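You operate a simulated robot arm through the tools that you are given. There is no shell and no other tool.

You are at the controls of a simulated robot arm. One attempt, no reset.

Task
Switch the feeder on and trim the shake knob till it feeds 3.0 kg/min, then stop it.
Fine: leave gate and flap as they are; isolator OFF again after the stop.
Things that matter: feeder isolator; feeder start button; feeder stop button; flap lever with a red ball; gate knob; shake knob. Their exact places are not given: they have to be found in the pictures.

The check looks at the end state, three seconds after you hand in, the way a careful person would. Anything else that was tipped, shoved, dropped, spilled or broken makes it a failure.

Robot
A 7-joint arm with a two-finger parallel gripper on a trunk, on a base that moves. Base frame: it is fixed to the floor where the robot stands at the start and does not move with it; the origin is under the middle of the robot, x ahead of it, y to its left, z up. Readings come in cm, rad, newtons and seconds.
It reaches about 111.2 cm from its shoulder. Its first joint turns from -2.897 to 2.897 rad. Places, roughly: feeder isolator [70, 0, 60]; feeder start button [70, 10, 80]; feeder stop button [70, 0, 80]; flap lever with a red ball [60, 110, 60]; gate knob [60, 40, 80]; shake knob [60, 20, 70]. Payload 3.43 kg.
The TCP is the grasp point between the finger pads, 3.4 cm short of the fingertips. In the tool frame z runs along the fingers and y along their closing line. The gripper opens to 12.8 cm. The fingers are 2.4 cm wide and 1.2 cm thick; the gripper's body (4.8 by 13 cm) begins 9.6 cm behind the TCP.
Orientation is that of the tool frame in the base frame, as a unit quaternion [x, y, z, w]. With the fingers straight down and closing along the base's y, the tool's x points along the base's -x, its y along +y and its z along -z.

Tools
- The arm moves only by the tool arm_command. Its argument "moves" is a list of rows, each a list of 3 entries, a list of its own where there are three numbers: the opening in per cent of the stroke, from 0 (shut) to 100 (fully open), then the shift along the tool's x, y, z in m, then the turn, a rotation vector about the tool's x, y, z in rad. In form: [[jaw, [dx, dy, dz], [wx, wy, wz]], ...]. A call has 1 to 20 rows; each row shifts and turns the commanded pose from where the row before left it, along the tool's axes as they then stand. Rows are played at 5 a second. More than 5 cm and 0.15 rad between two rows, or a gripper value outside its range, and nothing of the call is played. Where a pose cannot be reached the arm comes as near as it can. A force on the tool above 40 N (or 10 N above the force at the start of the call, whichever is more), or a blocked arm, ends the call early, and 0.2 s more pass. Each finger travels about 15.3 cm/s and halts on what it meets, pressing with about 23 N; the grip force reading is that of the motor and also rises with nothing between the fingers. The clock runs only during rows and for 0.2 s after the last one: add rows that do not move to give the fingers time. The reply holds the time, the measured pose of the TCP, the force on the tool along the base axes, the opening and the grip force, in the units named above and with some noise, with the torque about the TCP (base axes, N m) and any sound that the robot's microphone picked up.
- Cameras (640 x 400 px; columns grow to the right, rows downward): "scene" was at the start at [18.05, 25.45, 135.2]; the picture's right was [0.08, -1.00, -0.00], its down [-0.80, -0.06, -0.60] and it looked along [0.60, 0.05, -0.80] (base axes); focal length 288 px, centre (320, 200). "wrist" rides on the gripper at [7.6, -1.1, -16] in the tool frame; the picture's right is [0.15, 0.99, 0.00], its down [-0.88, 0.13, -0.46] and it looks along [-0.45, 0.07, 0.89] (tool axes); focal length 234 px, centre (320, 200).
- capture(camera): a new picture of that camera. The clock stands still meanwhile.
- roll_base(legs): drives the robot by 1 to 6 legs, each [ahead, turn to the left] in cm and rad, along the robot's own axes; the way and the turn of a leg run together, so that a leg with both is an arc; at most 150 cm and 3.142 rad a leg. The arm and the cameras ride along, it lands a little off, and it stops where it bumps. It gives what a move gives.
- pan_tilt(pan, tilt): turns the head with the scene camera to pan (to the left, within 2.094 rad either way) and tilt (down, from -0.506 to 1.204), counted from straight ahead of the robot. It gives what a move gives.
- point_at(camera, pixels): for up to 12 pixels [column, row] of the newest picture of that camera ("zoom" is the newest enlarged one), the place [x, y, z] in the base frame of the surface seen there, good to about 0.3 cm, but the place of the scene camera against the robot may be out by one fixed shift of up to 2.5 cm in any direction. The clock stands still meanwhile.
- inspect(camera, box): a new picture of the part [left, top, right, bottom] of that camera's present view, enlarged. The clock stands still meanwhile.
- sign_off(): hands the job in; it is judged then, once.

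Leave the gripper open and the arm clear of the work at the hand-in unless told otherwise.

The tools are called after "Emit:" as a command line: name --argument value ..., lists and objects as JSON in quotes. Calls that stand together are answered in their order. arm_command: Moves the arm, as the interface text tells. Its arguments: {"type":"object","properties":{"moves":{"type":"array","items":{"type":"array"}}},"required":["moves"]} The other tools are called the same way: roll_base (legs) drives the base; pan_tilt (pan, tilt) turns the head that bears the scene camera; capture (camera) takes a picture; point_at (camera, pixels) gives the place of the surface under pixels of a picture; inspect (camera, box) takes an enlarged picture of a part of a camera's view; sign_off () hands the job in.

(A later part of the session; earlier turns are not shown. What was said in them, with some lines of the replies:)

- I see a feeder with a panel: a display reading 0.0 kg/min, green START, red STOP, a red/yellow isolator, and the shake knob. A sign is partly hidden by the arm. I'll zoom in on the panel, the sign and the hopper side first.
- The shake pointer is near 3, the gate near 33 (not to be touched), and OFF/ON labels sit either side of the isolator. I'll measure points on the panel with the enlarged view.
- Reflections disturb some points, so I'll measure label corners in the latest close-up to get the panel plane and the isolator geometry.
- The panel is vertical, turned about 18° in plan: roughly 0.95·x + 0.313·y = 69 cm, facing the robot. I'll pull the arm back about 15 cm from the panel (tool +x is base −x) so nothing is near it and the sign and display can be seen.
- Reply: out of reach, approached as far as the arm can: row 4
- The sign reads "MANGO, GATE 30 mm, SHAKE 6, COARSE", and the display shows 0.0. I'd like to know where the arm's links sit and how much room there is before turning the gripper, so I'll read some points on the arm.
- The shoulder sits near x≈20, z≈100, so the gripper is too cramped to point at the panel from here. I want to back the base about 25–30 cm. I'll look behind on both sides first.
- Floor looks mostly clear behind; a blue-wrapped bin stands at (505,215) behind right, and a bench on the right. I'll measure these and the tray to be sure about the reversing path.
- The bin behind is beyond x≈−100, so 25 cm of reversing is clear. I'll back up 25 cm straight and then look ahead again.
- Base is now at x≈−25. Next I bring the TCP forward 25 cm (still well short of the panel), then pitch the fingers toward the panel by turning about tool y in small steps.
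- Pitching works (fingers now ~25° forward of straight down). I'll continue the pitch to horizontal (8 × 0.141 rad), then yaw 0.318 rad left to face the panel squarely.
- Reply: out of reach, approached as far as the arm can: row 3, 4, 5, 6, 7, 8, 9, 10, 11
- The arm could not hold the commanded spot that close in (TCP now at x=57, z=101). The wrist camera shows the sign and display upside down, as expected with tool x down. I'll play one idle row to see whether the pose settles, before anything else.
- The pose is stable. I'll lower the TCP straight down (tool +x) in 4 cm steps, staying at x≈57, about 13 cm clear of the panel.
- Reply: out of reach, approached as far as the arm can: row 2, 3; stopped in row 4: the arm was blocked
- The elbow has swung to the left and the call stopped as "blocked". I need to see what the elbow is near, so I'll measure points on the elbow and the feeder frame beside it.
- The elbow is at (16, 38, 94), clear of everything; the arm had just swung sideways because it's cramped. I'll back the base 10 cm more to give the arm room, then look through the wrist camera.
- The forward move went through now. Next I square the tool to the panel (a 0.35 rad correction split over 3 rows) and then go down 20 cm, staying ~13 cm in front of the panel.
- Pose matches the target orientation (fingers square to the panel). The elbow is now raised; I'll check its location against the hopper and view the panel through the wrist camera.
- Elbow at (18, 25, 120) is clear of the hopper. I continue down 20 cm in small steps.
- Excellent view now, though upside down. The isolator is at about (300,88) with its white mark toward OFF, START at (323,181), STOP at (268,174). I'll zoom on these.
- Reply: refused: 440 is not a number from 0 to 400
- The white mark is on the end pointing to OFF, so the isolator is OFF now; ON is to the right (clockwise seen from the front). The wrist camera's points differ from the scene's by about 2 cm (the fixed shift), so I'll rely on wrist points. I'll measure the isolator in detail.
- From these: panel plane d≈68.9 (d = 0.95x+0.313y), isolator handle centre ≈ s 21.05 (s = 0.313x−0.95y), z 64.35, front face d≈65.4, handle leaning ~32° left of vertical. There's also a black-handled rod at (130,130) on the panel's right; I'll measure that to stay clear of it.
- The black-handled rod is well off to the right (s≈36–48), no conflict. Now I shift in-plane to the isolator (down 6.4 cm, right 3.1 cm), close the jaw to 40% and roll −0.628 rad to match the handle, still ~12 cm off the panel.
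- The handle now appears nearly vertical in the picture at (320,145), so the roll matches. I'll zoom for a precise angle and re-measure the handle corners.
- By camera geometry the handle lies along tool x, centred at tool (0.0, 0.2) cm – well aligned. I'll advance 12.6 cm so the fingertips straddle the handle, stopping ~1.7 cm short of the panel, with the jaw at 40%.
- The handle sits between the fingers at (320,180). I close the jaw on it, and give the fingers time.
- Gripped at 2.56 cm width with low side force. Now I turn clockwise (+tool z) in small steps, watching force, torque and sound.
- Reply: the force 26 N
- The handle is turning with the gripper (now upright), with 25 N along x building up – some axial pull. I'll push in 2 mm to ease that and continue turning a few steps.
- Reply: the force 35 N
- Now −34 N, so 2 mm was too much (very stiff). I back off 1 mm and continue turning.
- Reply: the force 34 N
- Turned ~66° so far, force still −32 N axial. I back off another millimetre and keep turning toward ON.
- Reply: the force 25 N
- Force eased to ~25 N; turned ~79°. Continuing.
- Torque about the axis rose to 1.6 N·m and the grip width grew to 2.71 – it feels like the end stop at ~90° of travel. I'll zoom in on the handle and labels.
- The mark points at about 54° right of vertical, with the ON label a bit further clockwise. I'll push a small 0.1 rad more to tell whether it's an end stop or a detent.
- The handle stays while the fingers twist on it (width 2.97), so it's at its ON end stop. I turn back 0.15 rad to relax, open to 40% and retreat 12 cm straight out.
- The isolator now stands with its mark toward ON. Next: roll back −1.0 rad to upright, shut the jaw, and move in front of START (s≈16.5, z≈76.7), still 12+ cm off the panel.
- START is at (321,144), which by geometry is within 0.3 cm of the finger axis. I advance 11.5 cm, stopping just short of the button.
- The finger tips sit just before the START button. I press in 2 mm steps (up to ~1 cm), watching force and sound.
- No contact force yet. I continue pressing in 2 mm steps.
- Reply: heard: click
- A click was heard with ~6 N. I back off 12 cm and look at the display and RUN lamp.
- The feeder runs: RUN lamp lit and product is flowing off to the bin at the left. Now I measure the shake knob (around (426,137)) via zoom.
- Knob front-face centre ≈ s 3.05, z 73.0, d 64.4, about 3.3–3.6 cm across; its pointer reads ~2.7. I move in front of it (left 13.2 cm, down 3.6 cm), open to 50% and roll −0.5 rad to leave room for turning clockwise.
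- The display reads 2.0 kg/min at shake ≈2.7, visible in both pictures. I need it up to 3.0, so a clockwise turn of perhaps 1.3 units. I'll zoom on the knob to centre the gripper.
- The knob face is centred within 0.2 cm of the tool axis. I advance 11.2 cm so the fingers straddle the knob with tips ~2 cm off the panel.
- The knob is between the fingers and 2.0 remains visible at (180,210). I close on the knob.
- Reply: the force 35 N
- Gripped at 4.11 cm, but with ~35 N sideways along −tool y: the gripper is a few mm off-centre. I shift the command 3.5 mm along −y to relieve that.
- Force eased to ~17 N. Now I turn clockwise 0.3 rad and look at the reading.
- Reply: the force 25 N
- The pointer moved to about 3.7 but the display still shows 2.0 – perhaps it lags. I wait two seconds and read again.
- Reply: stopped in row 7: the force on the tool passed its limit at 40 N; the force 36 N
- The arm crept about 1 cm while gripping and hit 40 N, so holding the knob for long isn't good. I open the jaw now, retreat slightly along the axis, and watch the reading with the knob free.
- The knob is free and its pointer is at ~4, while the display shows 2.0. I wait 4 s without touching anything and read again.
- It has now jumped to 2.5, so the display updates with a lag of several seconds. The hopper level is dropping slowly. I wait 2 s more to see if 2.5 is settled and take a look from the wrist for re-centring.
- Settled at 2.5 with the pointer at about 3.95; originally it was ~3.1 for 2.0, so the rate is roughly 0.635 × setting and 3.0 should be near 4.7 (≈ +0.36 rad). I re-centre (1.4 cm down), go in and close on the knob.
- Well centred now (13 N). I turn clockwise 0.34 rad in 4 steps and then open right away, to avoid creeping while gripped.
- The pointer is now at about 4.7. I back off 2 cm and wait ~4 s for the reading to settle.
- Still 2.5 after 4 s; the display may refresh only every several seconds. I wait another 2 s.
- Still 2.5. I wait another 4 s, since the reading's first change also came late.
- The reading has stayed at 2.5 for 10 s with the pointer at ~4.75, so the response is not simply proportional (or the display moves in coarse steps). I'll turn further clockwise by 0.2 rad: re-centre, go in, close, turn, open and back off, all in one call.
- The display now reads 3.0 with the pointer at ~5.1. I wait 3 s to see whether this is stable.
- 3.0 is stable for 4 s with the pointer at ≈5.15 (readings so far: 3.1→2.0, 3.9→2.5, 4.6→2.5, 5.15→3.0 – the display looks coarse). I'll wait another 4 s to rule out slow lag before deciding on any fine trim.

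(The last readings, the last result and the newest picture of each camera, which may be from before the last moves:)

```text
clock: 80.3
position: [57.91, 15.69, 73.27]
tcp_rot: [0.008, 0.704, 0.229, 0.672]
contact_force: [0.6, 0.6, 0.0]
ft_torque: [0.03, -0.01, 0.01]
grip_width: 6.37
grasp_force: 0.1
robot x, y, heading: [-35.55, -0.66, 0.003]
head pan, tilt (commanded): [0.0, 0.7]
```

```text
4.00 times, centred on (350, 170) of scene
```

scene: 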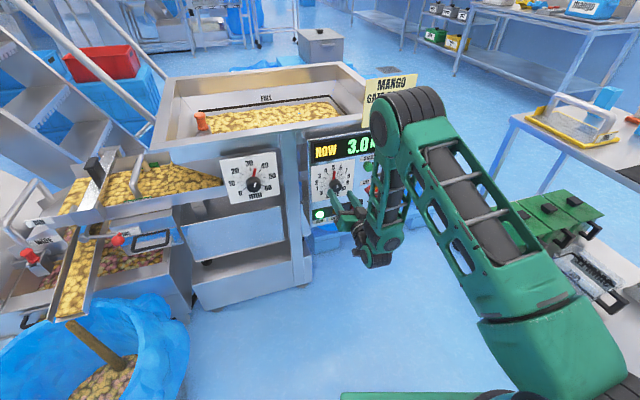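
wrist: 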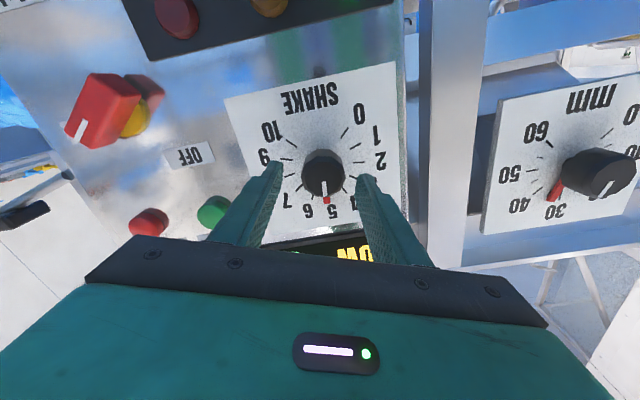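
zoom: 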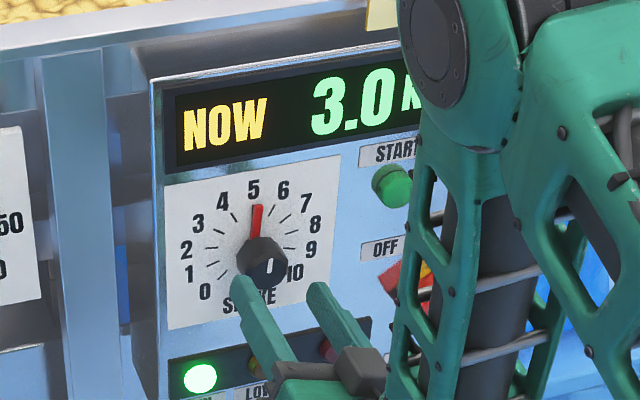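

3.0 holds steady for 8 s. Because the display is coarse, I want to know the width of the 3.0 band to centre the setting, so I'll turn a further +0.17 rad (to ≈5.5) and read.

Emit:
arm_command --moves '[[50, [0, 0, 0.015], [0, 0, 0]], [50, [0, 0, 0.0155], [0, 0, 0]], [50, [0, 0, 0], [0, 0, 0]], [35, [0, 0, 0], [0, 0, 0]], [25, [0, 0, 0], [0, 0, 0]], [25, [0, 0, 0], [0, 0, 0]], [25, [0, 0, 0], [0, 0, 0.06]], [25, [0, 0, 0], [0, 0, 0.06]], [25, [0, 0, 0], [0, 0, 0.05]], [25, [0, 0, 0], [0, 0, 0]], [40, [0, 0, 0], [0, 0, 0]], [50, [0, 0, 0], [0, 0, 0]], [50, [0, 0, -0.015], [0, 0, 0]], [50, [0, 0, -0.015], [0, 0, 0]], [50, [0, 0, 0], [0, 0, 0]], [50, [0, 0, 0], [0, 0, 0]], [50, [0, 0, 0], [0, 0, 0]], [50, [0, 0, 0], [0, 0, 0]]]'

Emit:
inspect --camera "scene" --box '[300, 120, 400, 220]'

Emit:
inspect --camera "wrist" --box '[230, 80, 410, 230]'

```text
clock: 84.1
position: [57.84, 15.51, 73.15]
tcp_rot: [0.069, 0.701, 0.284, 0.65]
contact_force: [0.7, 1.4, 0.8]
ft_torque: [-0.01, -0.01, 0.01]
grip_width: 6.41
grasp_force: 0.0
robot x, y, heading: [-35.36, -0.58, 0.0]
head pan, tilt (commanded): [0.0, 0.7]
```

```text
4.00 times, centred on (350, 170) of scene
```

zoom: 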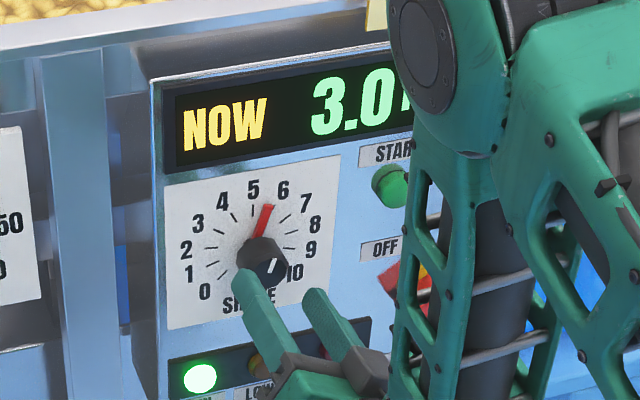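

```text
2.67 times, centred on (320, 155) of wrist
```

zoom: 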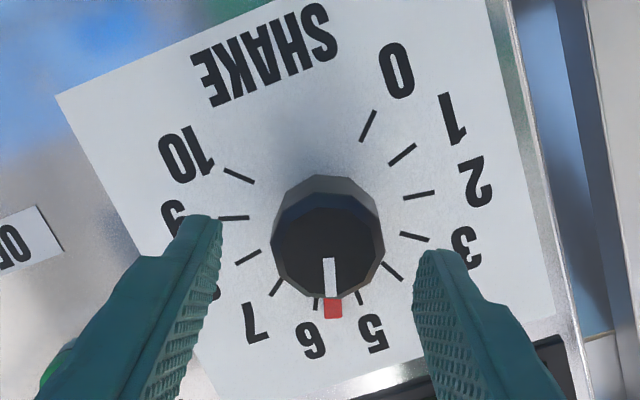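

Pointer now ≈5.6, reading 3.0 still. I wait 4 s more to see whether that stays.

Emit:
arm_command --moves '[[50, [0, 0, 0], [0, 0, 0]], [50, [0, 0, 0], [0, 0, 0]], [50, [0, 0, 0], [0, 0, 0]], [50, [0, 0, 0], [0, 0, 0]], [50, [0, 0, 0], [0, 0, 0]], [50, [0, 0, 0], [0, 0, 0]], [50, [0, 0, 0], [0, 0, 0]], [50, [0, 0, 0], [0, 0, 0]], [50, [0, 0, 0], [0, 0, 0]], [50, [0, 0, 0], [0, 0, 0]], [50, [0, 0, 0], [0, 0, 0]], [50, [0, 0, 0], [0, 0, 0]], [50, [0, 0, 0], [0, 0, 0]], [50, [0, 0, 0], [0, 0, 0]], [50, [0, 0, 0], [0, 0, 0]], [50, [0, 0, 0], [0, 0, 0]], [50, [0, 0, 0], [0, 0, 0]], [50, [0, 0, 0], [0, 0, 0]]]'

Emit:
capture --camera "scene"

Emit:
inspect --camera "scene" --box '[300, 120, 400, 220]'

```text
clock: 87.9
position: [57.82, 15.56, 73.19]
tcp_rot: [0.068, 0.701, 0.285, 0.65]
contact_force: [-0.1, 0.1, 0.5]
ft_torque: [-0.05, 0.02, 0.0]
grip_width: 6.38
grasp_force: 0.0
robot x, y, heading: [-34.96, -0.61, -0.001]
head pan, tilt (commanded): [0.0, 0.7]
```

```text
taken
```

scene: 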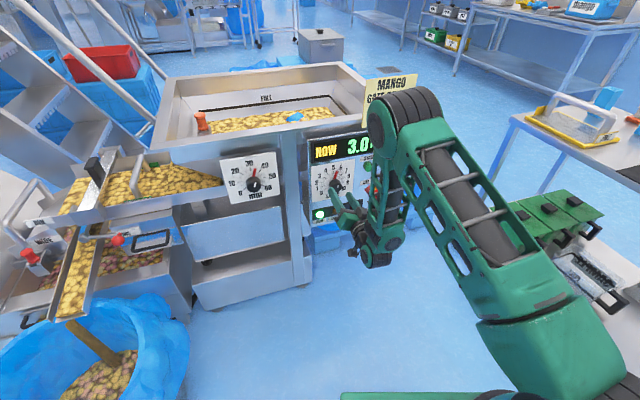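

```text
4.00 times, centred on (350, 170) of scene
```

zoom: 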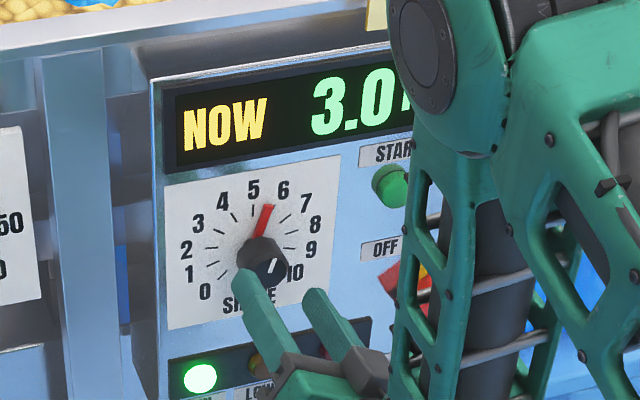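

Still 3.0 at ≈5.6, so the 3.0 band covers at least 5.15–5.65. I also notice something blue appearing in the hopper at (295,117); I'll zoom in on it.

Emit:
inspect --camera "scene" --box '[180, 70, 380, 150]'

Emit:
inspect --camera "scene" --box '[0, 140, 220, 400]'

```text
3.20 times, centred on (280, 110) of scene
```

zoom: 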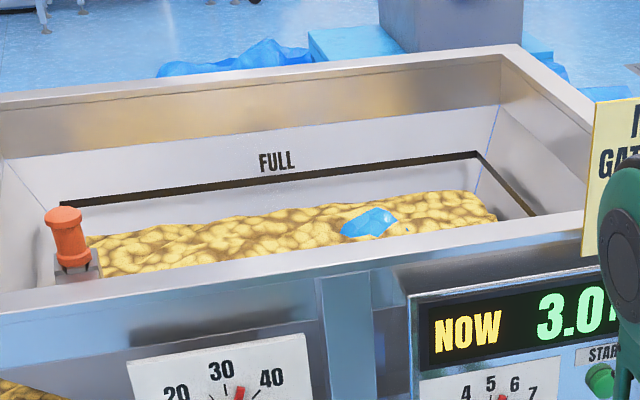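

```text
1.54 times, centred on (110, 270) of scene
```

zoom: 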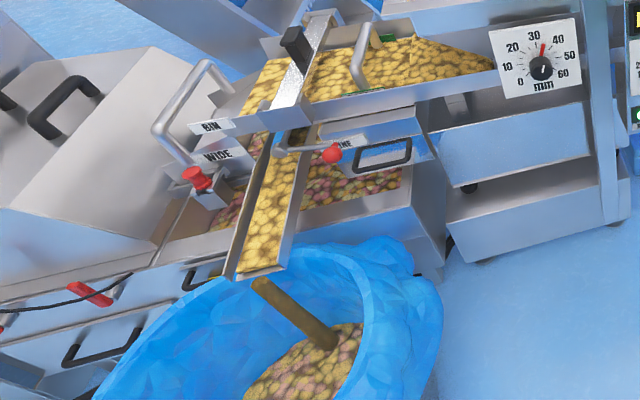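

A blue piece of film has surfaced in the product as the hopper runs down, so I shouldn't run longer than needed. I make one quick trim back of 0.08 rad (towards ≈5.45, inside the proven 3.0 band), which takes ~3 s, then go straight to STOP.

Emit:
arm_command --moves '[[50, [0, 0, 0.015], [0, 0, 0]], [50, [0, 0, 0.0155], [0, 0, 0]], [35, [0, 0, 0], [0, 0, 0]], [25, [0, 0, 0], [0, 0, 0]], [25, [0, 0, 0], [0, 0, 0]], [25, [0, 0, 0], [0, 0, -0.04]], [25, [0, 0, 0], [0, 0, -0.04]], [25, [0, 0, 0], [0, 0, 0]], [40, [0, 0, 0], [0, 0, 0]], [50, [0, 0, 0], [0, 0, 0]], [50, [0, 0, -0.015], [0, 0, 0]], [50, [0, 0, -0.03], [0, 0, 0]]]'

Emit:
inspect --camera "wrist" --box '[230, 70, 410, 220]'

Emit:
capture --camera "wrist"

Emit:
inspect --camera "scene" --box '[300, 120, 400, 220]'

```text
clock: 90.5
position: [56.37, 15.06, 73.04]
tcp_rot: [0.04, 0.703, 0.259, 0.661]
contact_force: [0.4, 0.3, 0.9]
ft_torque: [0.0, -0.01, -0.02]
grip_width: 6.41
grasp_force: 0.1
robot x, y, heading: [-35.28, -0.24, 0.001]
head pan, tilt (commanded): [0.0, 0.7]
```

```text
2.67 times, centred on (320, 145) of wrist
```

zoom: 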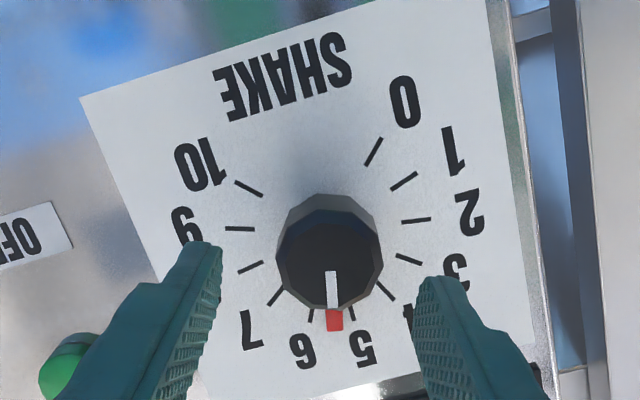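

```text
taken
```

wrist: 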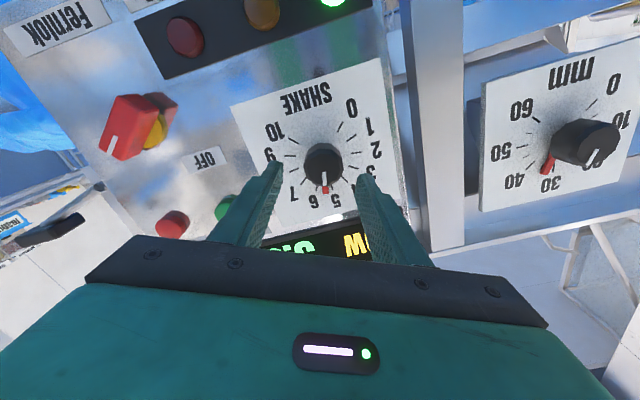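

```text
4.00 times, centred on (350, 170) of scene
```

zoom: 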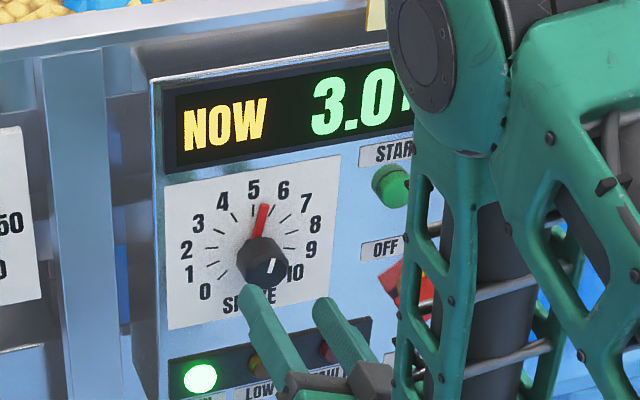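

The pointer is now ≈5.45 and the display reads 3.0. Now straight to STOP: roll back to upright, shut the jaw, and shift right 21.5 cm and up 3.9 cm, staying clear in front of the knobs.

Emit:
arm_command --moves '[[20, [0, 0, -0.01], [0, 0, -0.143]], [0, [0, 0, 0], [0, 0, -0.143]], [0, [0, 0, 0], [0, 0, -0.143]], [0, [-0.0078, -0.043, 0], [0, 0, 0]], [0, [-0.0078, -0.043, 0], [0, 0, 0]], [0, [-0.0078, -0.043, 0], [0, 0, 0]], [0, [-0.0078, -0.043, 0], [0, 0, 0]], [0, [-0.0078, -0.043, 0], [0, 0, 0]]]'

Emit:
capture --camera "wrist"

Emit:
capture --camera "scene"

```text
clock: 92.3
position: [62.46, -5.61, 77.53]
tcp_rot: [-0.111, 0.695, 0.113, 0.701]
contact_force: [-0.7, 0.1, 0.6]
ft_torque: [-0.03, 0.01, -0.02]
grip_width: 0.0
grasp_force: 22.7
robot x, y, heading: [-35.03, -0.52, -0.001]
head pan, tilt (commanded): [0.0, 0.7]
```

```text
taken
```

wrist: 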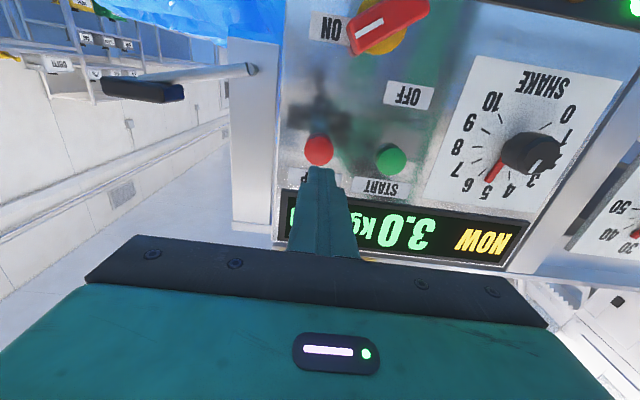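

```text
taken
```

scene: 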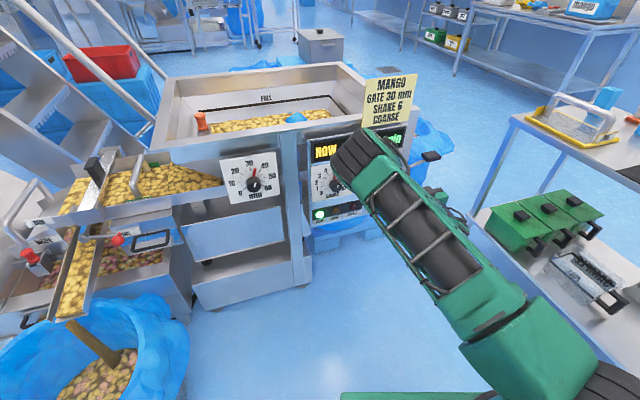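

STOP is at (319,150); geometry says shift 0.7 cm down. I approach and press in 2 mm steps until the click.

Emit:
arm_command --moves '[[0, [0.007, -0.001, 0.02], [0, 0, 0]], [0, [0, 0, 0.025], [0, 0, 0]], [0, [0, 0, 0.018], [0, 0, 0]], [0, [0, 0, 0.003], [0, 0, 0]], [0, [0, 0, 0.002], [0, 0, 0]], [0, [0, 0, 0.002], [0, 0, 0]], [0, [0, 0, 0.002], [0, 0, 0]]]'

```text
clock: 93.9
position: [69.2, -3.69, 76.28]
tcp_rot: [-0.11, 0.696, 0.112, 0.7]
contact_force: [-3.0, 0.0, -1.1]
ft_torque: [0.0, -0.01, 0.04]
grip_width: 0.03
grasp_force: 23.4
robot x, y, heading: [-35.91, -0.48, -0.002]
head pan, tilt (commanded): [0.0, 0.7]
heard: click
```

Click heard. I back off 10 cm and check the RUN lamp and display.

Emit:
arm_command --moves '[[0, [0, 0, -0.02], [0, 0, 0]], [0, [0, 0, -0.04], [0, 0, 0]], [0, [0, 0, -0.04], [0, 0, 0]], [0, [0, 0, -0.03], [0, 0, 0]], [0, [0, 0, 0], [0, 0, 0]]]'

Emit:
capture --camera "wrist"

Emit:
capture --camera "scene"

```text
clock: 95.1
position: [56.89, -7.32, 76.21]
tcp_rot: [-0.11, 0.696, 0.112, 0.701]
contact_force: [0.1, 0.1, 0.5]
ft_torque: [0.01, 0.0, 0.0]
grip_width: 0.0
grasp_force: 22.7
robot x, y, heading: [-35.23, 0.03, 0.0]
head pan, tilt (commanded): [0.0, 0.7]
```

```text
taken
```

wrist: 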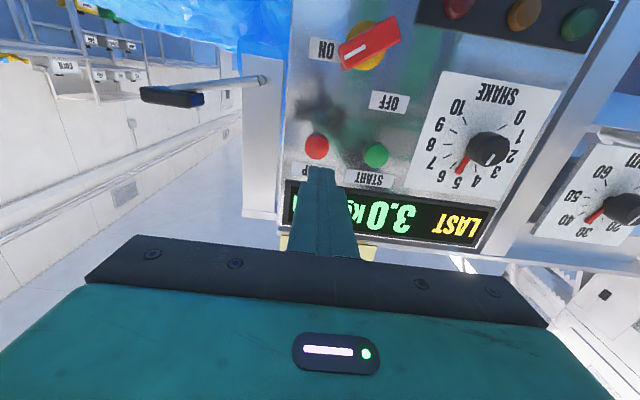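

```text
taken
```

scene: 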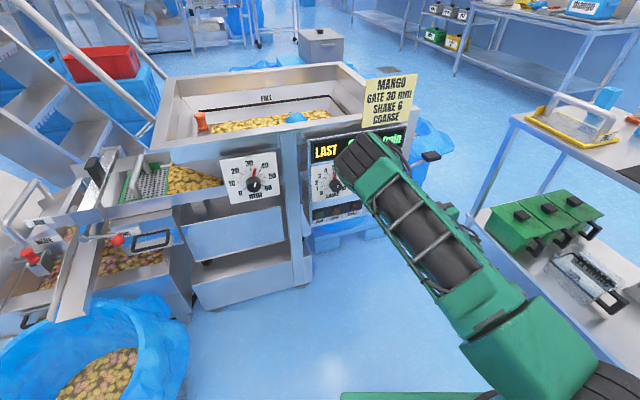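

"LAST 3.0 kg/min" is displayed and the RUN lamp is out – the feeder is stopped. Now the isolator: move in front of it (down 11.8 cm, left 3.8 cm), open to 40% and roll +0.94 rad to match the handle in the ON position.

Emit:
arm_command --moves '[[20, [0.0392, 0.0125, 0], [0, 0, 0]], [40, [0.0392, 0.0125, 0], [0, 0, 0]], [40, [0.0392, 0.0125, 0], [0, 0, 0]], [40, [0, 0, 0], [0, 0, 0.1347]], [40, [0, 0, 0], [0, 0, 0.1347]], [40, [0, 0, 0], [0, 0, 0.1347]], [40, [0, 0, 0], [0, 0, 0.1347]], [40, [0, 0, 0], [0, 0, 0.1347]], [40, [0, 0, 0], [0, 0, 0.1347]], [40, [0, 0, 0], [0, 0, 0.1347]], [40, [0, 0, 0], [0, 0, 0]]]'

Emit:
capture --camera "wrist"

Emit:
inspect --camera "wrist" --box '[270, 100, 370, 200]'

Emit:
capture --camera "scene"

```text
clock: 97.5
position: [55.7, -3.93, 64.62]
tcp_rot: [0.218, 0.669, 0.42, 0.573]
contact_force: [0.3, -0.6, 0.4]
ft_torque: [-0.02, 0.01, -0.03]
grip_width: 5.13
grasp_force: 0.0
robot x, y, heading: [-35.29, -0.38, -0.002]
head pan, tilt (commanded): [0.0, 0.7]
```

```text
taken
```

wrist: 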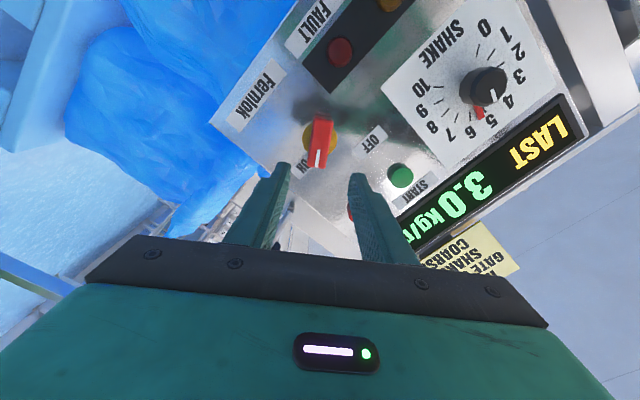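

```text
4.00 times, centred on (320, 150) of wrist
```

zoom: 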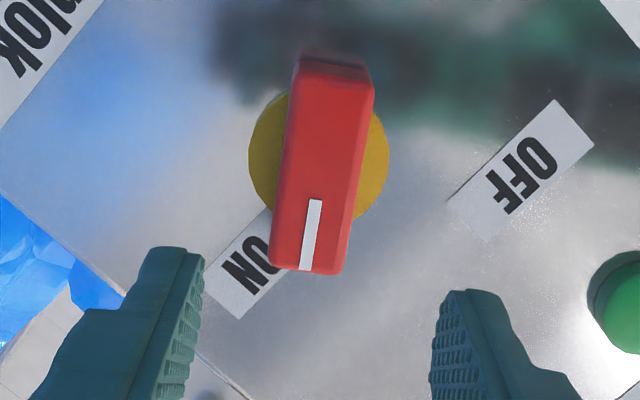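

```text
taken
```

scene: 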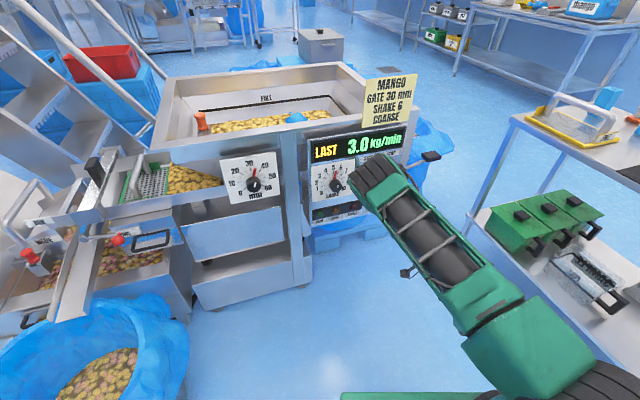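

The handle is aligned with the fingers again (mark pointing to ON). I apply a 0.3 cm correction and advance 12.1 cm, then close on it.

Emit:
arm_command --moves '[[40, [0.003, 0.001, 0.025], [0, 0, 0]], [40, [0, 0, 0.025], [0, 0, 0]], [40, [0, 0, 0.025], [0, 0, 0]], [40, [0, 0, 0.025], [0, 0, 0]], [40, [0, 0, 0.015], [0, 0, 0]], [40, [0, 0, 0.0065], [0, 0, 0]], [40, [0, 0, 0], [0, 0, 0]], [25, [0, 0, 0], [0, 0, 0]], [10, [0, 0, 0], [0, 0, 0]], [10, [0, 0, 0], [0, 0, 0]]]'

Emit:
inspect --camera "wrist" --box '[230, 110, 430, 260]'

```text
clock: 99.7
position: [67.19, 0.16, 64.41]
tcp_rot: [0.218, 0.67, 0.418, 0.573]
contact_force: [8.4, -3.0, -4.8]
ft_torque: [-0.29, 0.91, -0.36]
grip_width: 2.56
grasp_force: 45.2
robot x, y, heading: [-35.29, -0.61, -0.006]
head pan, tilt (commanded): [0.0, 0.7]
```

```text
2.67 times, centred on (330, 185) of wrist
```

zoom: 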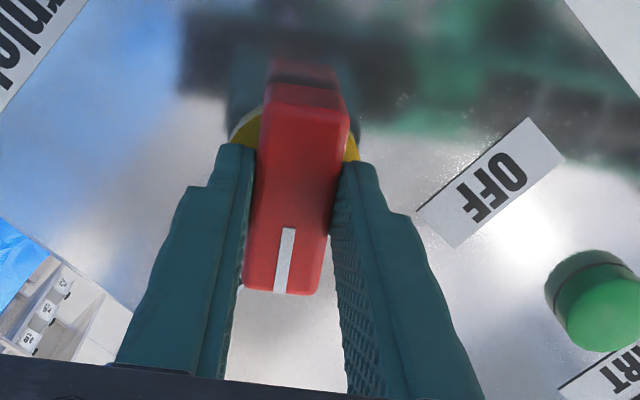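

Gripped at 2.56 cm with ~10 N. Now I turn counter-clockwise (−tool z) in small steps toward OFF.

Emit:
arm_command --moves '[[10, [0, 0, 0], [0, 0, -0.12]], [10, [0, 0, 0], [0, 0, -0.12]], [10, [0, 0, 0], [0, 0, -0.12]], [10, [0, 0, 0], [0, 0, -0.12]]]'

```text
clock: 100.3
position: [66.24, -0.61, 64.78]
tcp_rot: [0.132, 0.695, 0.334, 0.622]
contact_force: [26.3, -27.3, -54.6]
ft_torque: [-0.37, 0.56, -1.36]
grip_width: 2.6
grasp_force: 45.0
robot x, y, heading: [-35.34, -0.16, -0.002]
head pan, tilt (commanded): [0.0, 0.7]
stopped in row 3: the force on the tool passed its limit at 42 N (the readings are from after the stop); the commanded pose is now the measured one
```

Force passed the limit and the TCP shifted by about 1 cm – the arm itself moved oddly. I look before doing anything.

Emit:
capture --camera "scene"

Emit:
capture --camera "wrist"

```text
taken
```

scene: 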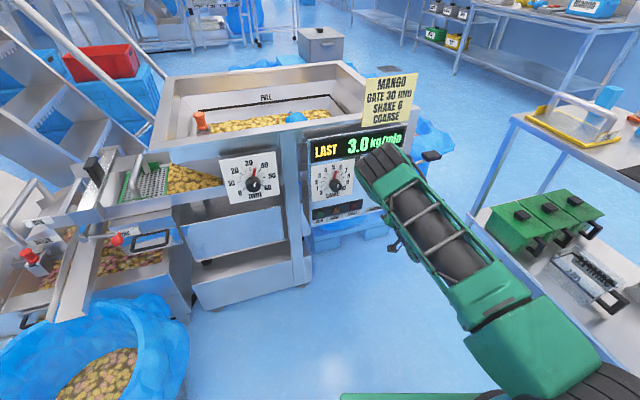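

```text
taken
```

wrist: 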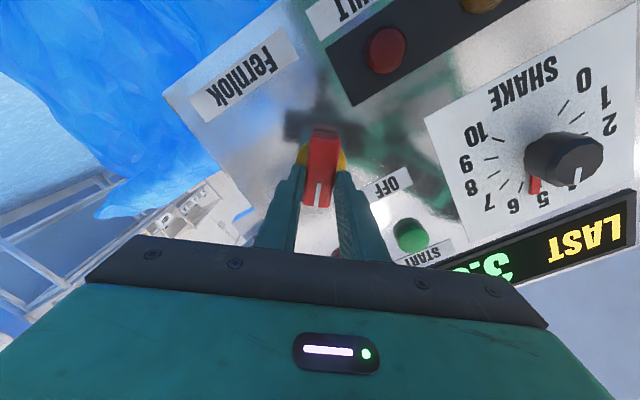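

The handle has turned part-way. I open to release the strain, then look at where the handle sits relative to the fingers.

Emit:
arm_command --moves '[[25, [0, 0, 0], [0, 0, 0]], [40, [0, 0, 0], [0, 0, 0]], [40, [0, 0, 0], [0, 0, 0]]]'

Emit:
capture --camera "wrist"

Emit:
inspect --camera "wrist" --box '[260, 110, 380, 230]'

```text
clock: 101.1
position: [66.38, 0.29, 65.75]
tcp_rot: [0.128, 0.688, 0.342, 0.628]
contact_force: [1.4, -1.7, -0.6]
ft_torque: [-0.06, 0.04, -0.08]
grip_width: 5.22
grasp_force: 0.9
robot x, y, heading: [-35.36, -0.35, 0.002]
head pan, tilt (commanded): [0.0, 0.7]
```

```text
taken
```

wrist: 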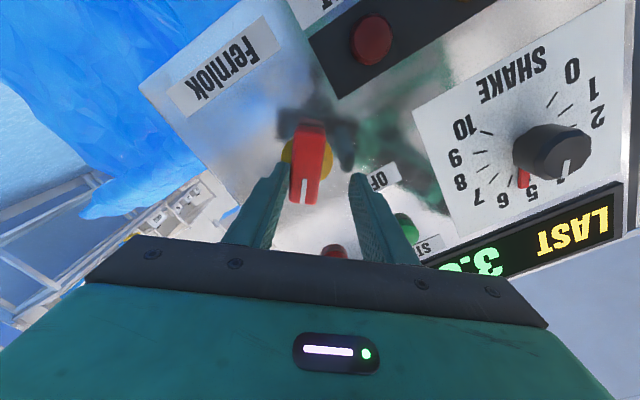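

```text
3.33 times, centred on (320, 170) of wrist
```

zoom: 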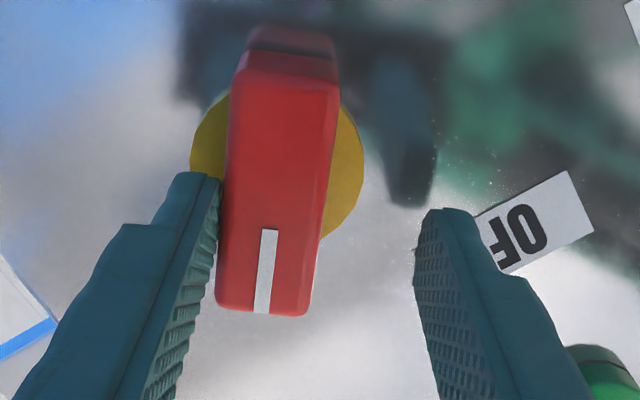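

After release the TCP sits ~1 cm off; by geometry the handle centre is at tool (1.1, −1.2) cm, still aligned along tool x. I re-centre gently with the fingers open, and see if the arm follows properly.

Emit:
arm_command --moves '[[40, [0.0, -0.006, 0], [0, 0, 0]], [40, [0.0055, -0.006, 0], [0, 0, 0]], [40, [0.0055, 0, 0], [0, 0, 0]], [40, [0, 0, 0], [0, 0, 0]], [40, [0, 0, 0], [0, 0, 0]]]'

Emit:
inspect --camera "wrist" --box '[260, 110, 380, 230]'

```text
clock: 102.3
position: [66.48, -0.17, 64.19]
tcp_rot: [0.128, 0.689, 0.341, 0.627]
contact_force: [-0.9, -0.2, -0.6]
ft_torque: [0.02, -0.02, 0.01]
grip_width: 5.13
grasp_force: 0.0
robot x, y, heading: [-35.49, -0.03, 0.001]
head pan, tilt (commanded): [0.0, 0.7]
```

```text
3.33 times, centred on (320, 170) of wrist
```

zoom: 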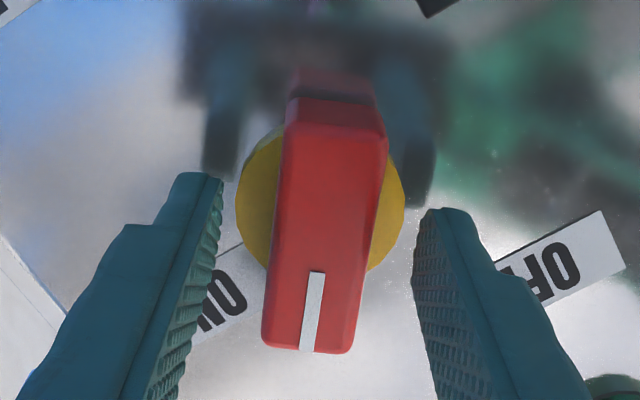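

The arm followed and the handle (now ~39° right of vertical, holding its place) is centred within 0.1 cm. I go 6 mm deeper, close, and turn in gentler 0.06 rad steps.

Emit:
arm_command --moves '[[40, [0.001, 0.001, 0.006], [0, 0, 0]], [40, [0, 0, 0], [0, 0, 0]], [25, [0, 0, 0], [0, 0, 0]], [10, [0, 0, 0], [0, 0, 0]], [10, [0, 0, 0], [0, 0, 0]]]'

Emit:
arm_command --moves '[[10, [0, 0, 0], [0, 0, -0.06]], [10, [0, 0, 0], [0, 0, -0.06]]]'

```text
clock: 103.5
position: [67.02, 0.2, 64.21]
tcp_rot: [0.128, 0.689, 0.341, 0.626]
contact_force: [7.2, -3.0, -4.8]
ft_torque: [-0.23, 0.8, -0.64]
grip_width: 2.59
grasp_force: 44.6
robot x, y, heading: [-35.41, -0.59, 0.003]
head pan, tilt (commanded): [0.0, 0.7]
```

```text
clock: 104.1
position: [67.17, -0.11, 64.1]
tcp_rot: [0.087, 0.695, 0.302, 0.646]
contact_force: [2.2, -10.1, -2.1]
ft_torque: [-0.46, 1.42, -0.34]
grip_width: 2.59
grasp_force: 44.5
robot x, y, heading: [-35.34, -0.63, -0.005]
head pan, tilt (commanded): [0.0, 0.7]
```

Turning smoothly now with ~10 N. I continue in 0.06 rad steps.

Emit:
arm_command --moves '[[10, [0, 0, 0], [0, 0, -0.06]], [10, [0, 0, 0], [0, 0, -0.06]], [10, [0, 0, 0], [0, 0, -0.06]]]'

```text
clock: 104.9
position: [67.0, 0.03, 64.19]
tcp_rot: [0.024, 0.7, 0.243, 0.671]
contact_force: [11.6, -21.8, -2.8]
ft_torque: [0.09, -0.03, -1.16]
grip_width: 2.58
grasp_force: 45.2
robot x, y, heading: [-35.29, -0.03, 0.0]
head pan, tilt (commanded): [0.0, 0.7]
```

Sideways force of ~24 N along −tool y; I shift 1 mm that way and keep turning.

Emit:
arm_command --moves '[[10, [0, -0.001, 0], [0, 0, -0.06]], [10, [0, -0.0005, 0], [0, 0, -0.06]], [10, [0, 0, 0], [0, 0, -0.06]]]'

Emit:
capture --camera "wrist"

```text
clock: 105.7
position: [67.14, -0.01, 64.23]
tcp_rot: [-0.04, 0.699, 0.182, 0.69]
contact_force: [5.3, -27.2, -0.2]
ft_torque: [0.22, -0.3, -1.16]
grip_width: 2.58
grasp_force: 45.1
robot x, y, heading: [-35.05, -0.32, 0.0]
head pan, tilt (commanded): [0.0, 0.7]
```

```text
taken
```

wrist: 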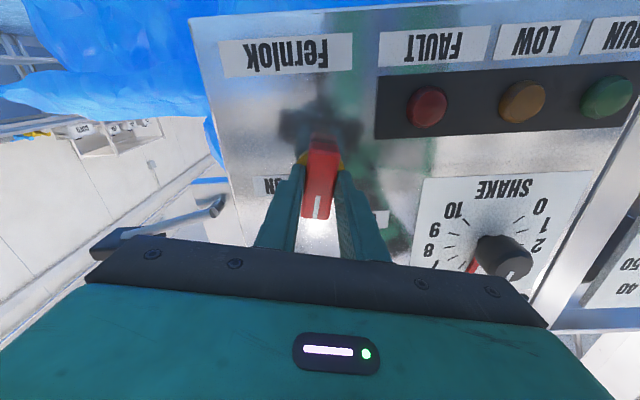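

Handle now ~11° right of vertical, force 27 N. I release and regrip to relieve the strain, checking the centring.

Emit:
arm_command --moves '[[25, [0, 0, 0], [0, 0, 0]], [40, [0, 0, 0], [0, 0, 0]], [40, [0, 0, 0], [0, 0, 0]]]'

Emit:
inspect --camera "wrist" --box '[260, 110, 380, 230]'

```text
clock: 106.5
position: [67.12, 0.09, 64.2]
tcp_rot: [-0.04, 0.699, 0.183, 0.69]
contact_force: [0.4, 0.4, -0.4]
ft_torque: [0.03, -0.02, -0.01]
grip_width: 5.11
grasp_force: 0.0
robot x, y, heading: [-35.35, -0.5, 0.002]
head pan, tilt (commanded): [0.0, 0.7]
```

```text
3.33 times, centred on (320, 170) of wrist
```

zoom: 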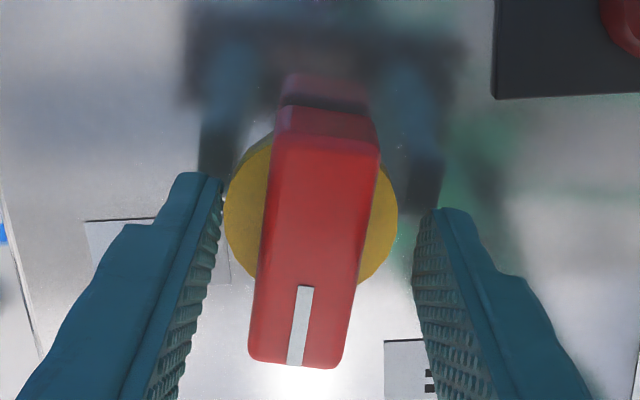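

Centre is off by 0.2 cm in −y; I correct, regrip and continue turning.

Emit:
arm_command --moves '[[40, [0, -0.002, 0], [0, 0, 0]], [40, [0, 0, 0], [0, 0, 0]], [25, [0, 0, 0], [0, 0, 0]], [10, [0, 0, 0], [0, 0, 0]], [10, [0, 0, 0], [0, 0, 0]], [10, [0, 0, 0], [0, 0, -0.06]], [10, [0, 0, 0], [0, 0, -0.06]], [10, [0, 0, 0], [0, 0, -0.06]]]'

```text
clock: 108.3
position: [67.02, -0.02, 64.06]
tcp_rot: [-0.104, 0.692, 0.12, 0.704]
contact_force: [11.6, 1.1, 1.0]
ft_torque: [-0.19, 0.68, -0.11]
grip_width: 2.53
grasp_force: 45.2
robot x, y, heading: [-35.18, -0.4, 0.001]
head pan, tilt (commanded): [0.0, 0.7]
```

Low forces (12 N). Handle is about upright now; I continue.

Emit:
arm_command --moves '[[10, [0, 0, 0], [0, 0, -0.06]], [10, [0, 0, 0], [0, 0, -0.06]], [10, [0, 0, 0], [0, 0, -0.06]], [10, [0, 0, 0], [0, 0, -0.06]]]'

```text
clock: 109.3
position: [67.39, -0.13, 63.99]
tcp_rot: [-0.186, 0.675, 0.035, 0.713]
contact_force: [33.7, -4.7, -3.0]
ft_torque: [-0.27, 1.08, -0.16]
grip_width: 2.59
grasp_force: 44.8
robot x, y, heading: [-35.24, -0.31, -0.001]
head pan, tilt (commanded): [0.0, 0.7]
```

Axial pull of 34 N has built up; I press in 1 mm to balance and keep turning.

Emit:
arm_command --moves '[[10, [0, 0, 0.001], [0, 0, -0.05]], [10, [0, 0, 0], [0, 0, -0.06]], [10, [0, 0, 0], [0, 0, -0.06]]]'

Emit:
capture --camera "wrist"

```text
clock: 110.1
position: [67.24, -0.2, 64.09]
tcp_rot: [-0.241, 0.657, -0.027, 0.714]
contact_force: [-0.8, -20.0, 16.7]
ft_torque: [0.22, -0.33, 0.33]
grip_width: 2.57
grasp_force: 45.1
robot x, y, heading: [-35.27, -0.47, 0.003]
head pan, tilt (commanded): [0.0, 0.7]
```

```text
taken
```

wrist: 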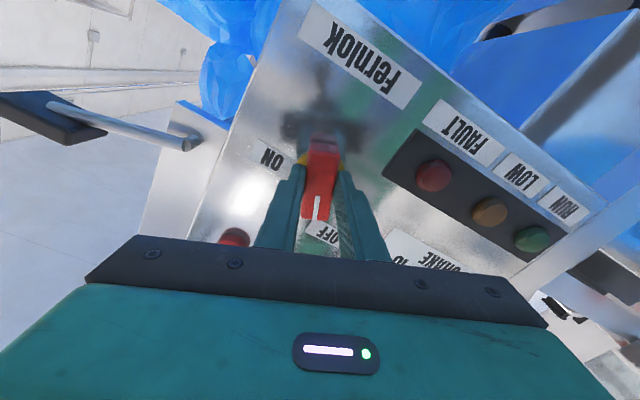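

Handle is ~23° left of vertical, with ~14° to go. I continue until the end stop is felt.

Emit:
arm_command --moves '[[10, [0, -0.0005, 0], [0, 0, -0.06]], [10, [0, 0, 0], [0, 0, -0.06]], [10, [0, 0, 0], [0, 0, -0.05]]]'

```text
clock: 110.9
position: [67.19, -0.22, 64.2]
tcp_rot: [-0.296, 0.635, -0.087, 0.708]
contact_force: [-2.5, -28.6, 12.7]
ft_torque: [0.3, -0.52, 0.44]
grip_width: 2.59
grasp_force: 44.8
robot x, y, heading: [-35.13, -0.4, 0.005]
head pan, tilt (commanded): [0.0, 0.7]
```

Torque about the axis is still small (0.3 N·m), so not at the stop yet. I continue in smaller steps.

Emit:
arm_command --moves '[[10, [0, -0.001, 0], [0, 0, -0.04]], [10, [0, 0, 0], [0, 0, -0.04]], [10, [0, 0, 0], [0, 0, -0.04]]]'

Emit:
inspect --camera "wrist" --box '[230, 110, 430, 260]'

```text
clock: 111.7
position: [67.34, -0.31, 64.08]
tcp_rot: [-0.334, 0.616, -0.131, 0.702]
contact_force: [4.1, -32.4, 9.3]
ft_torque: [1.52, 0.64, -0.03]
grip_width: 2.66
grasp_force: 45.4
robot x, y, heading: [-34.76, -0.53, 0.003]
head pan, tilt (commanded): [0.0, 0.7]
```

```text
2.67 times, centred on (330, 185) of wrist
```

zoom: 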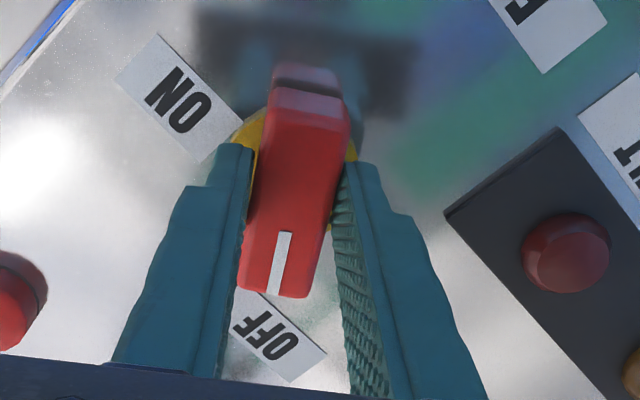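

Torque rose to 1.5 N·m and the width to 2.66, with the mark pointing to OFF: the end stop is reached. I nudge 0.03 rad more to be sure, relax, open and retreat straight out.

Emit:
arm_command --moves '[[10, [0, -0.0005, 0], [0, 0, -0.03]], [10, [0, 0, 0], [0, 0, 0.05]], [10, [0, 0, 0], [0, 0, 0.03]], [25, [0, 0, 0], [0, 0, 0]], [40, [0, 0, 0], [0, 0, 0]], [40, [0, 0, 0], [0, 0, 0]], [40, [0, 0, -0.02], [0, 0, 0]], [40, [0, 0, -0.03], [0, 0, 0]], [40, [0, 0, -0.04], [0, 0, 0]], [40, [0, 0, -0.04], [0, 0, 0]], [40, [0, 0, 0], [0, 0, 0]]]'

Emit:
capture --camera "wrist"

Emit:
inspect --camera "wrist" --box '[260, 90, 380, 210]'

Emit:
capture --camera "scene"

```text
clock: 114.1
position: [54.51, -4.32, 63.82]
tcp_rot: [-0.318, 0.624, -0.111, 0.705]
contact_force: [1.1, -0.3, 0.3]
ft_torque: [-0.01, 0.0, 0.0]
grip_width: 5.12
grasp_force: 0.0
robot x, y, heading: [-35.4, -0.62, 0.003]
head pan, tilt (commanded): [0.0, 0.7]
```

```text
taken
```

wrist: 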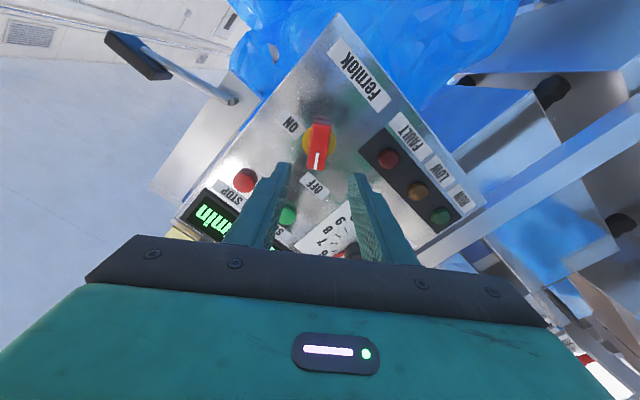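

```text
3.33 times, centred on (320, 150) of wrist
```

zoom: 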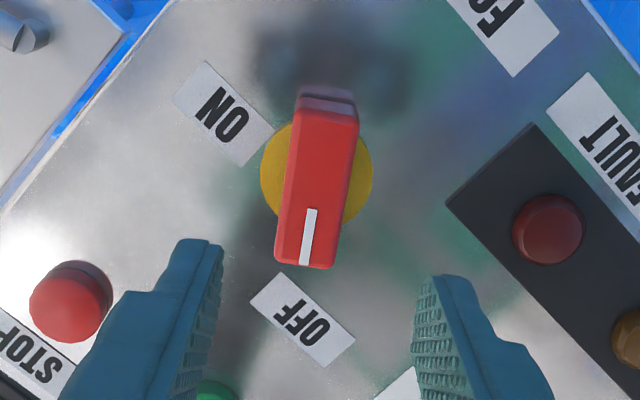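

```text
taken
```

scene: 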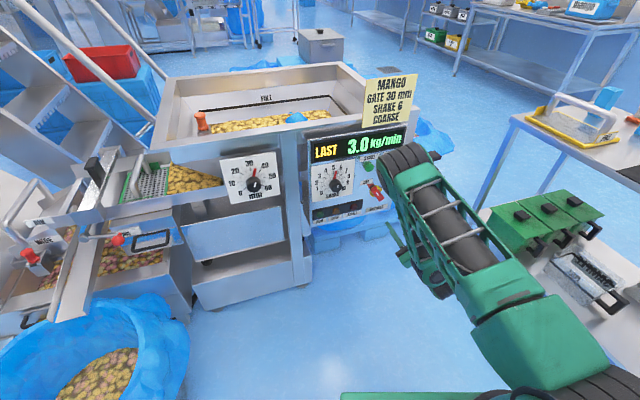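

The isolator is back at OFF, just as at the start, and the display says LAST 3.0. I open the gripper fully, roll the base back 10 cm to clear the work, and then check everything closely.

Emit:
arm_command --moves '[[70, [0, 0, 0], [0, 0, 0]], [100, [0, 0, 0], [0, 0, 0]], [100, [0, 0, 0], [0, 0, 0]]]'

Emit:
roll_base --legs '[[-10, 0]]'

Emit:
capture --camera "scene"

Emit:
inspect --camera "scene" --box '[290, 110, 430, 230]'

Emit:
inspect --camera "scene" --box '[0, 130, 290, 330]'

Emit:
capture --camera "wrist"

```text
clock: 114.9
position: [54.67, -4.27, 63.83]
tcp_rot: [-0.319, 0.624, -0.11, 0.705]
contact_force: [0.3, -0.2, -1.1]
ft_torque: [0.02, 0.03, 0.01]
grip_width: 12.8
grasp_force: 0.0
robot x, y, heading: [-35.58, -0.02, 0.005]
head pan, tilt (commanded): [0.0, 0.7]
```

```text
clock: 116.1
position: [44.34, -4.09, 63.86]
tcp_rot: [-0.318, 0.624, -0.111, 0.705]
contact_force: [0.6, -0.6, -0.3]
ft_torque: [-0.02, -0.03, -0.03]
grip_width: 12.79
grasp_force: 0.0
robot x, y, heading: [-45.4, -0.63, 0.003]
head pan, tilt (commanded): [0.0, 0.7]
```

```text
taken
```

scene: 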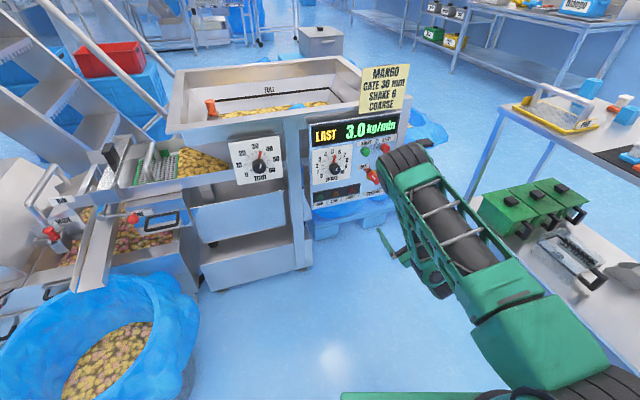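

```text
3.33 times, centred on (360, 170) of scene
```

zoom: 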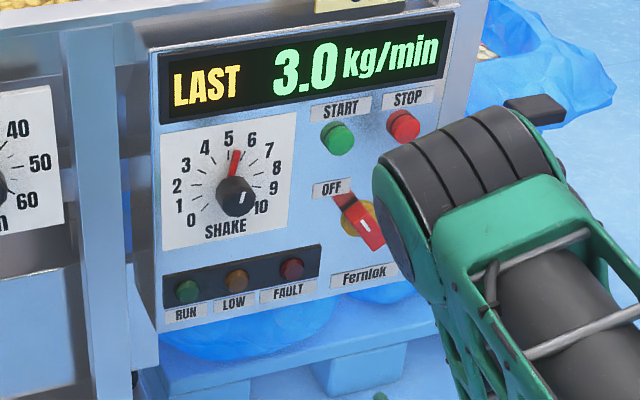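

```text
2.00 times, centred on (145, 230) of scene
```

zoom: 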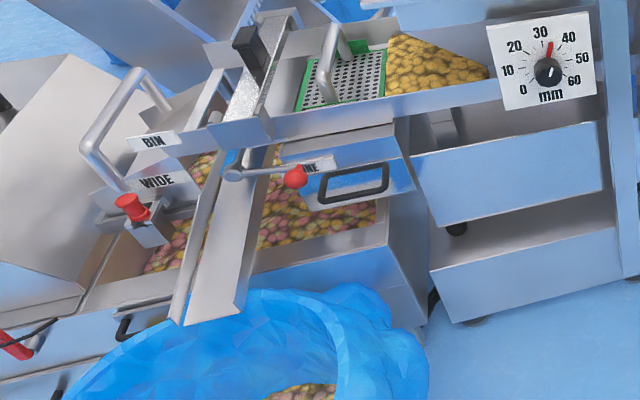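

```text
taken
```

wrist: 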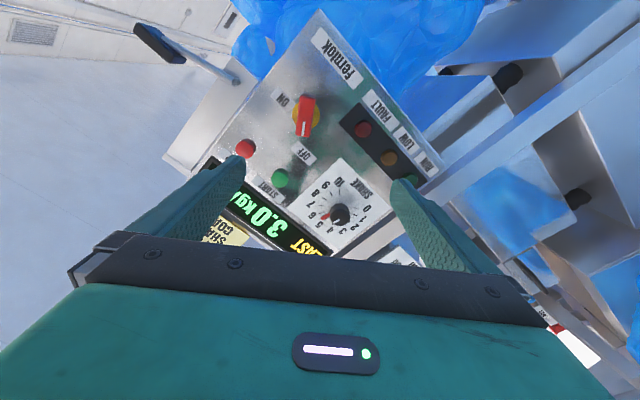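

Final state: display "LAST 3.0 kg/min", RUN lamp out and isolator at OFF. The shake pointer is at about 5.4, the gate (~33) and flap lever are as they were, and nothing is spilled. The gripper is open and clear. I'm handing in.

One thing for the operator: a piece of blue film surfaced in the hopper product as the level dropped, and I left it there.

Emit:
sign_off

```text
The job is handed in.
```

The feeder was switched on, trimmed to 3.0 kg/min and stopped. The isolator is back at OFF, and I have handed the job in without seeing a result.

- **Feed rate:** the display held 3.0 kg/min while running and showed "LAST 3.0 kg/min" after the stop. The shake knob went from about 3.1 to about 5.4.
- **How exact that is:** the display only ever moved in 0.5 steps (2.0, 2.5, 3.0). I left the knob inside the range that read 3.0, roughly 5.2 to 5.6, but I can't tell the true rate any closer than that.
- **Gate and flap:** I touched neither. The gate still reads about 33 and the flap lever is where it was.
- **Surroundings:** I saw nothing spilled or knocked. About 50 seconds of product ran into the blue-lined bin. The base is about 45 cm back from where it started, with the gripper open and clear of the panel.

**Check before restarting:** a piece of blue film came up in the hopper product as the level dropped. I left it there.
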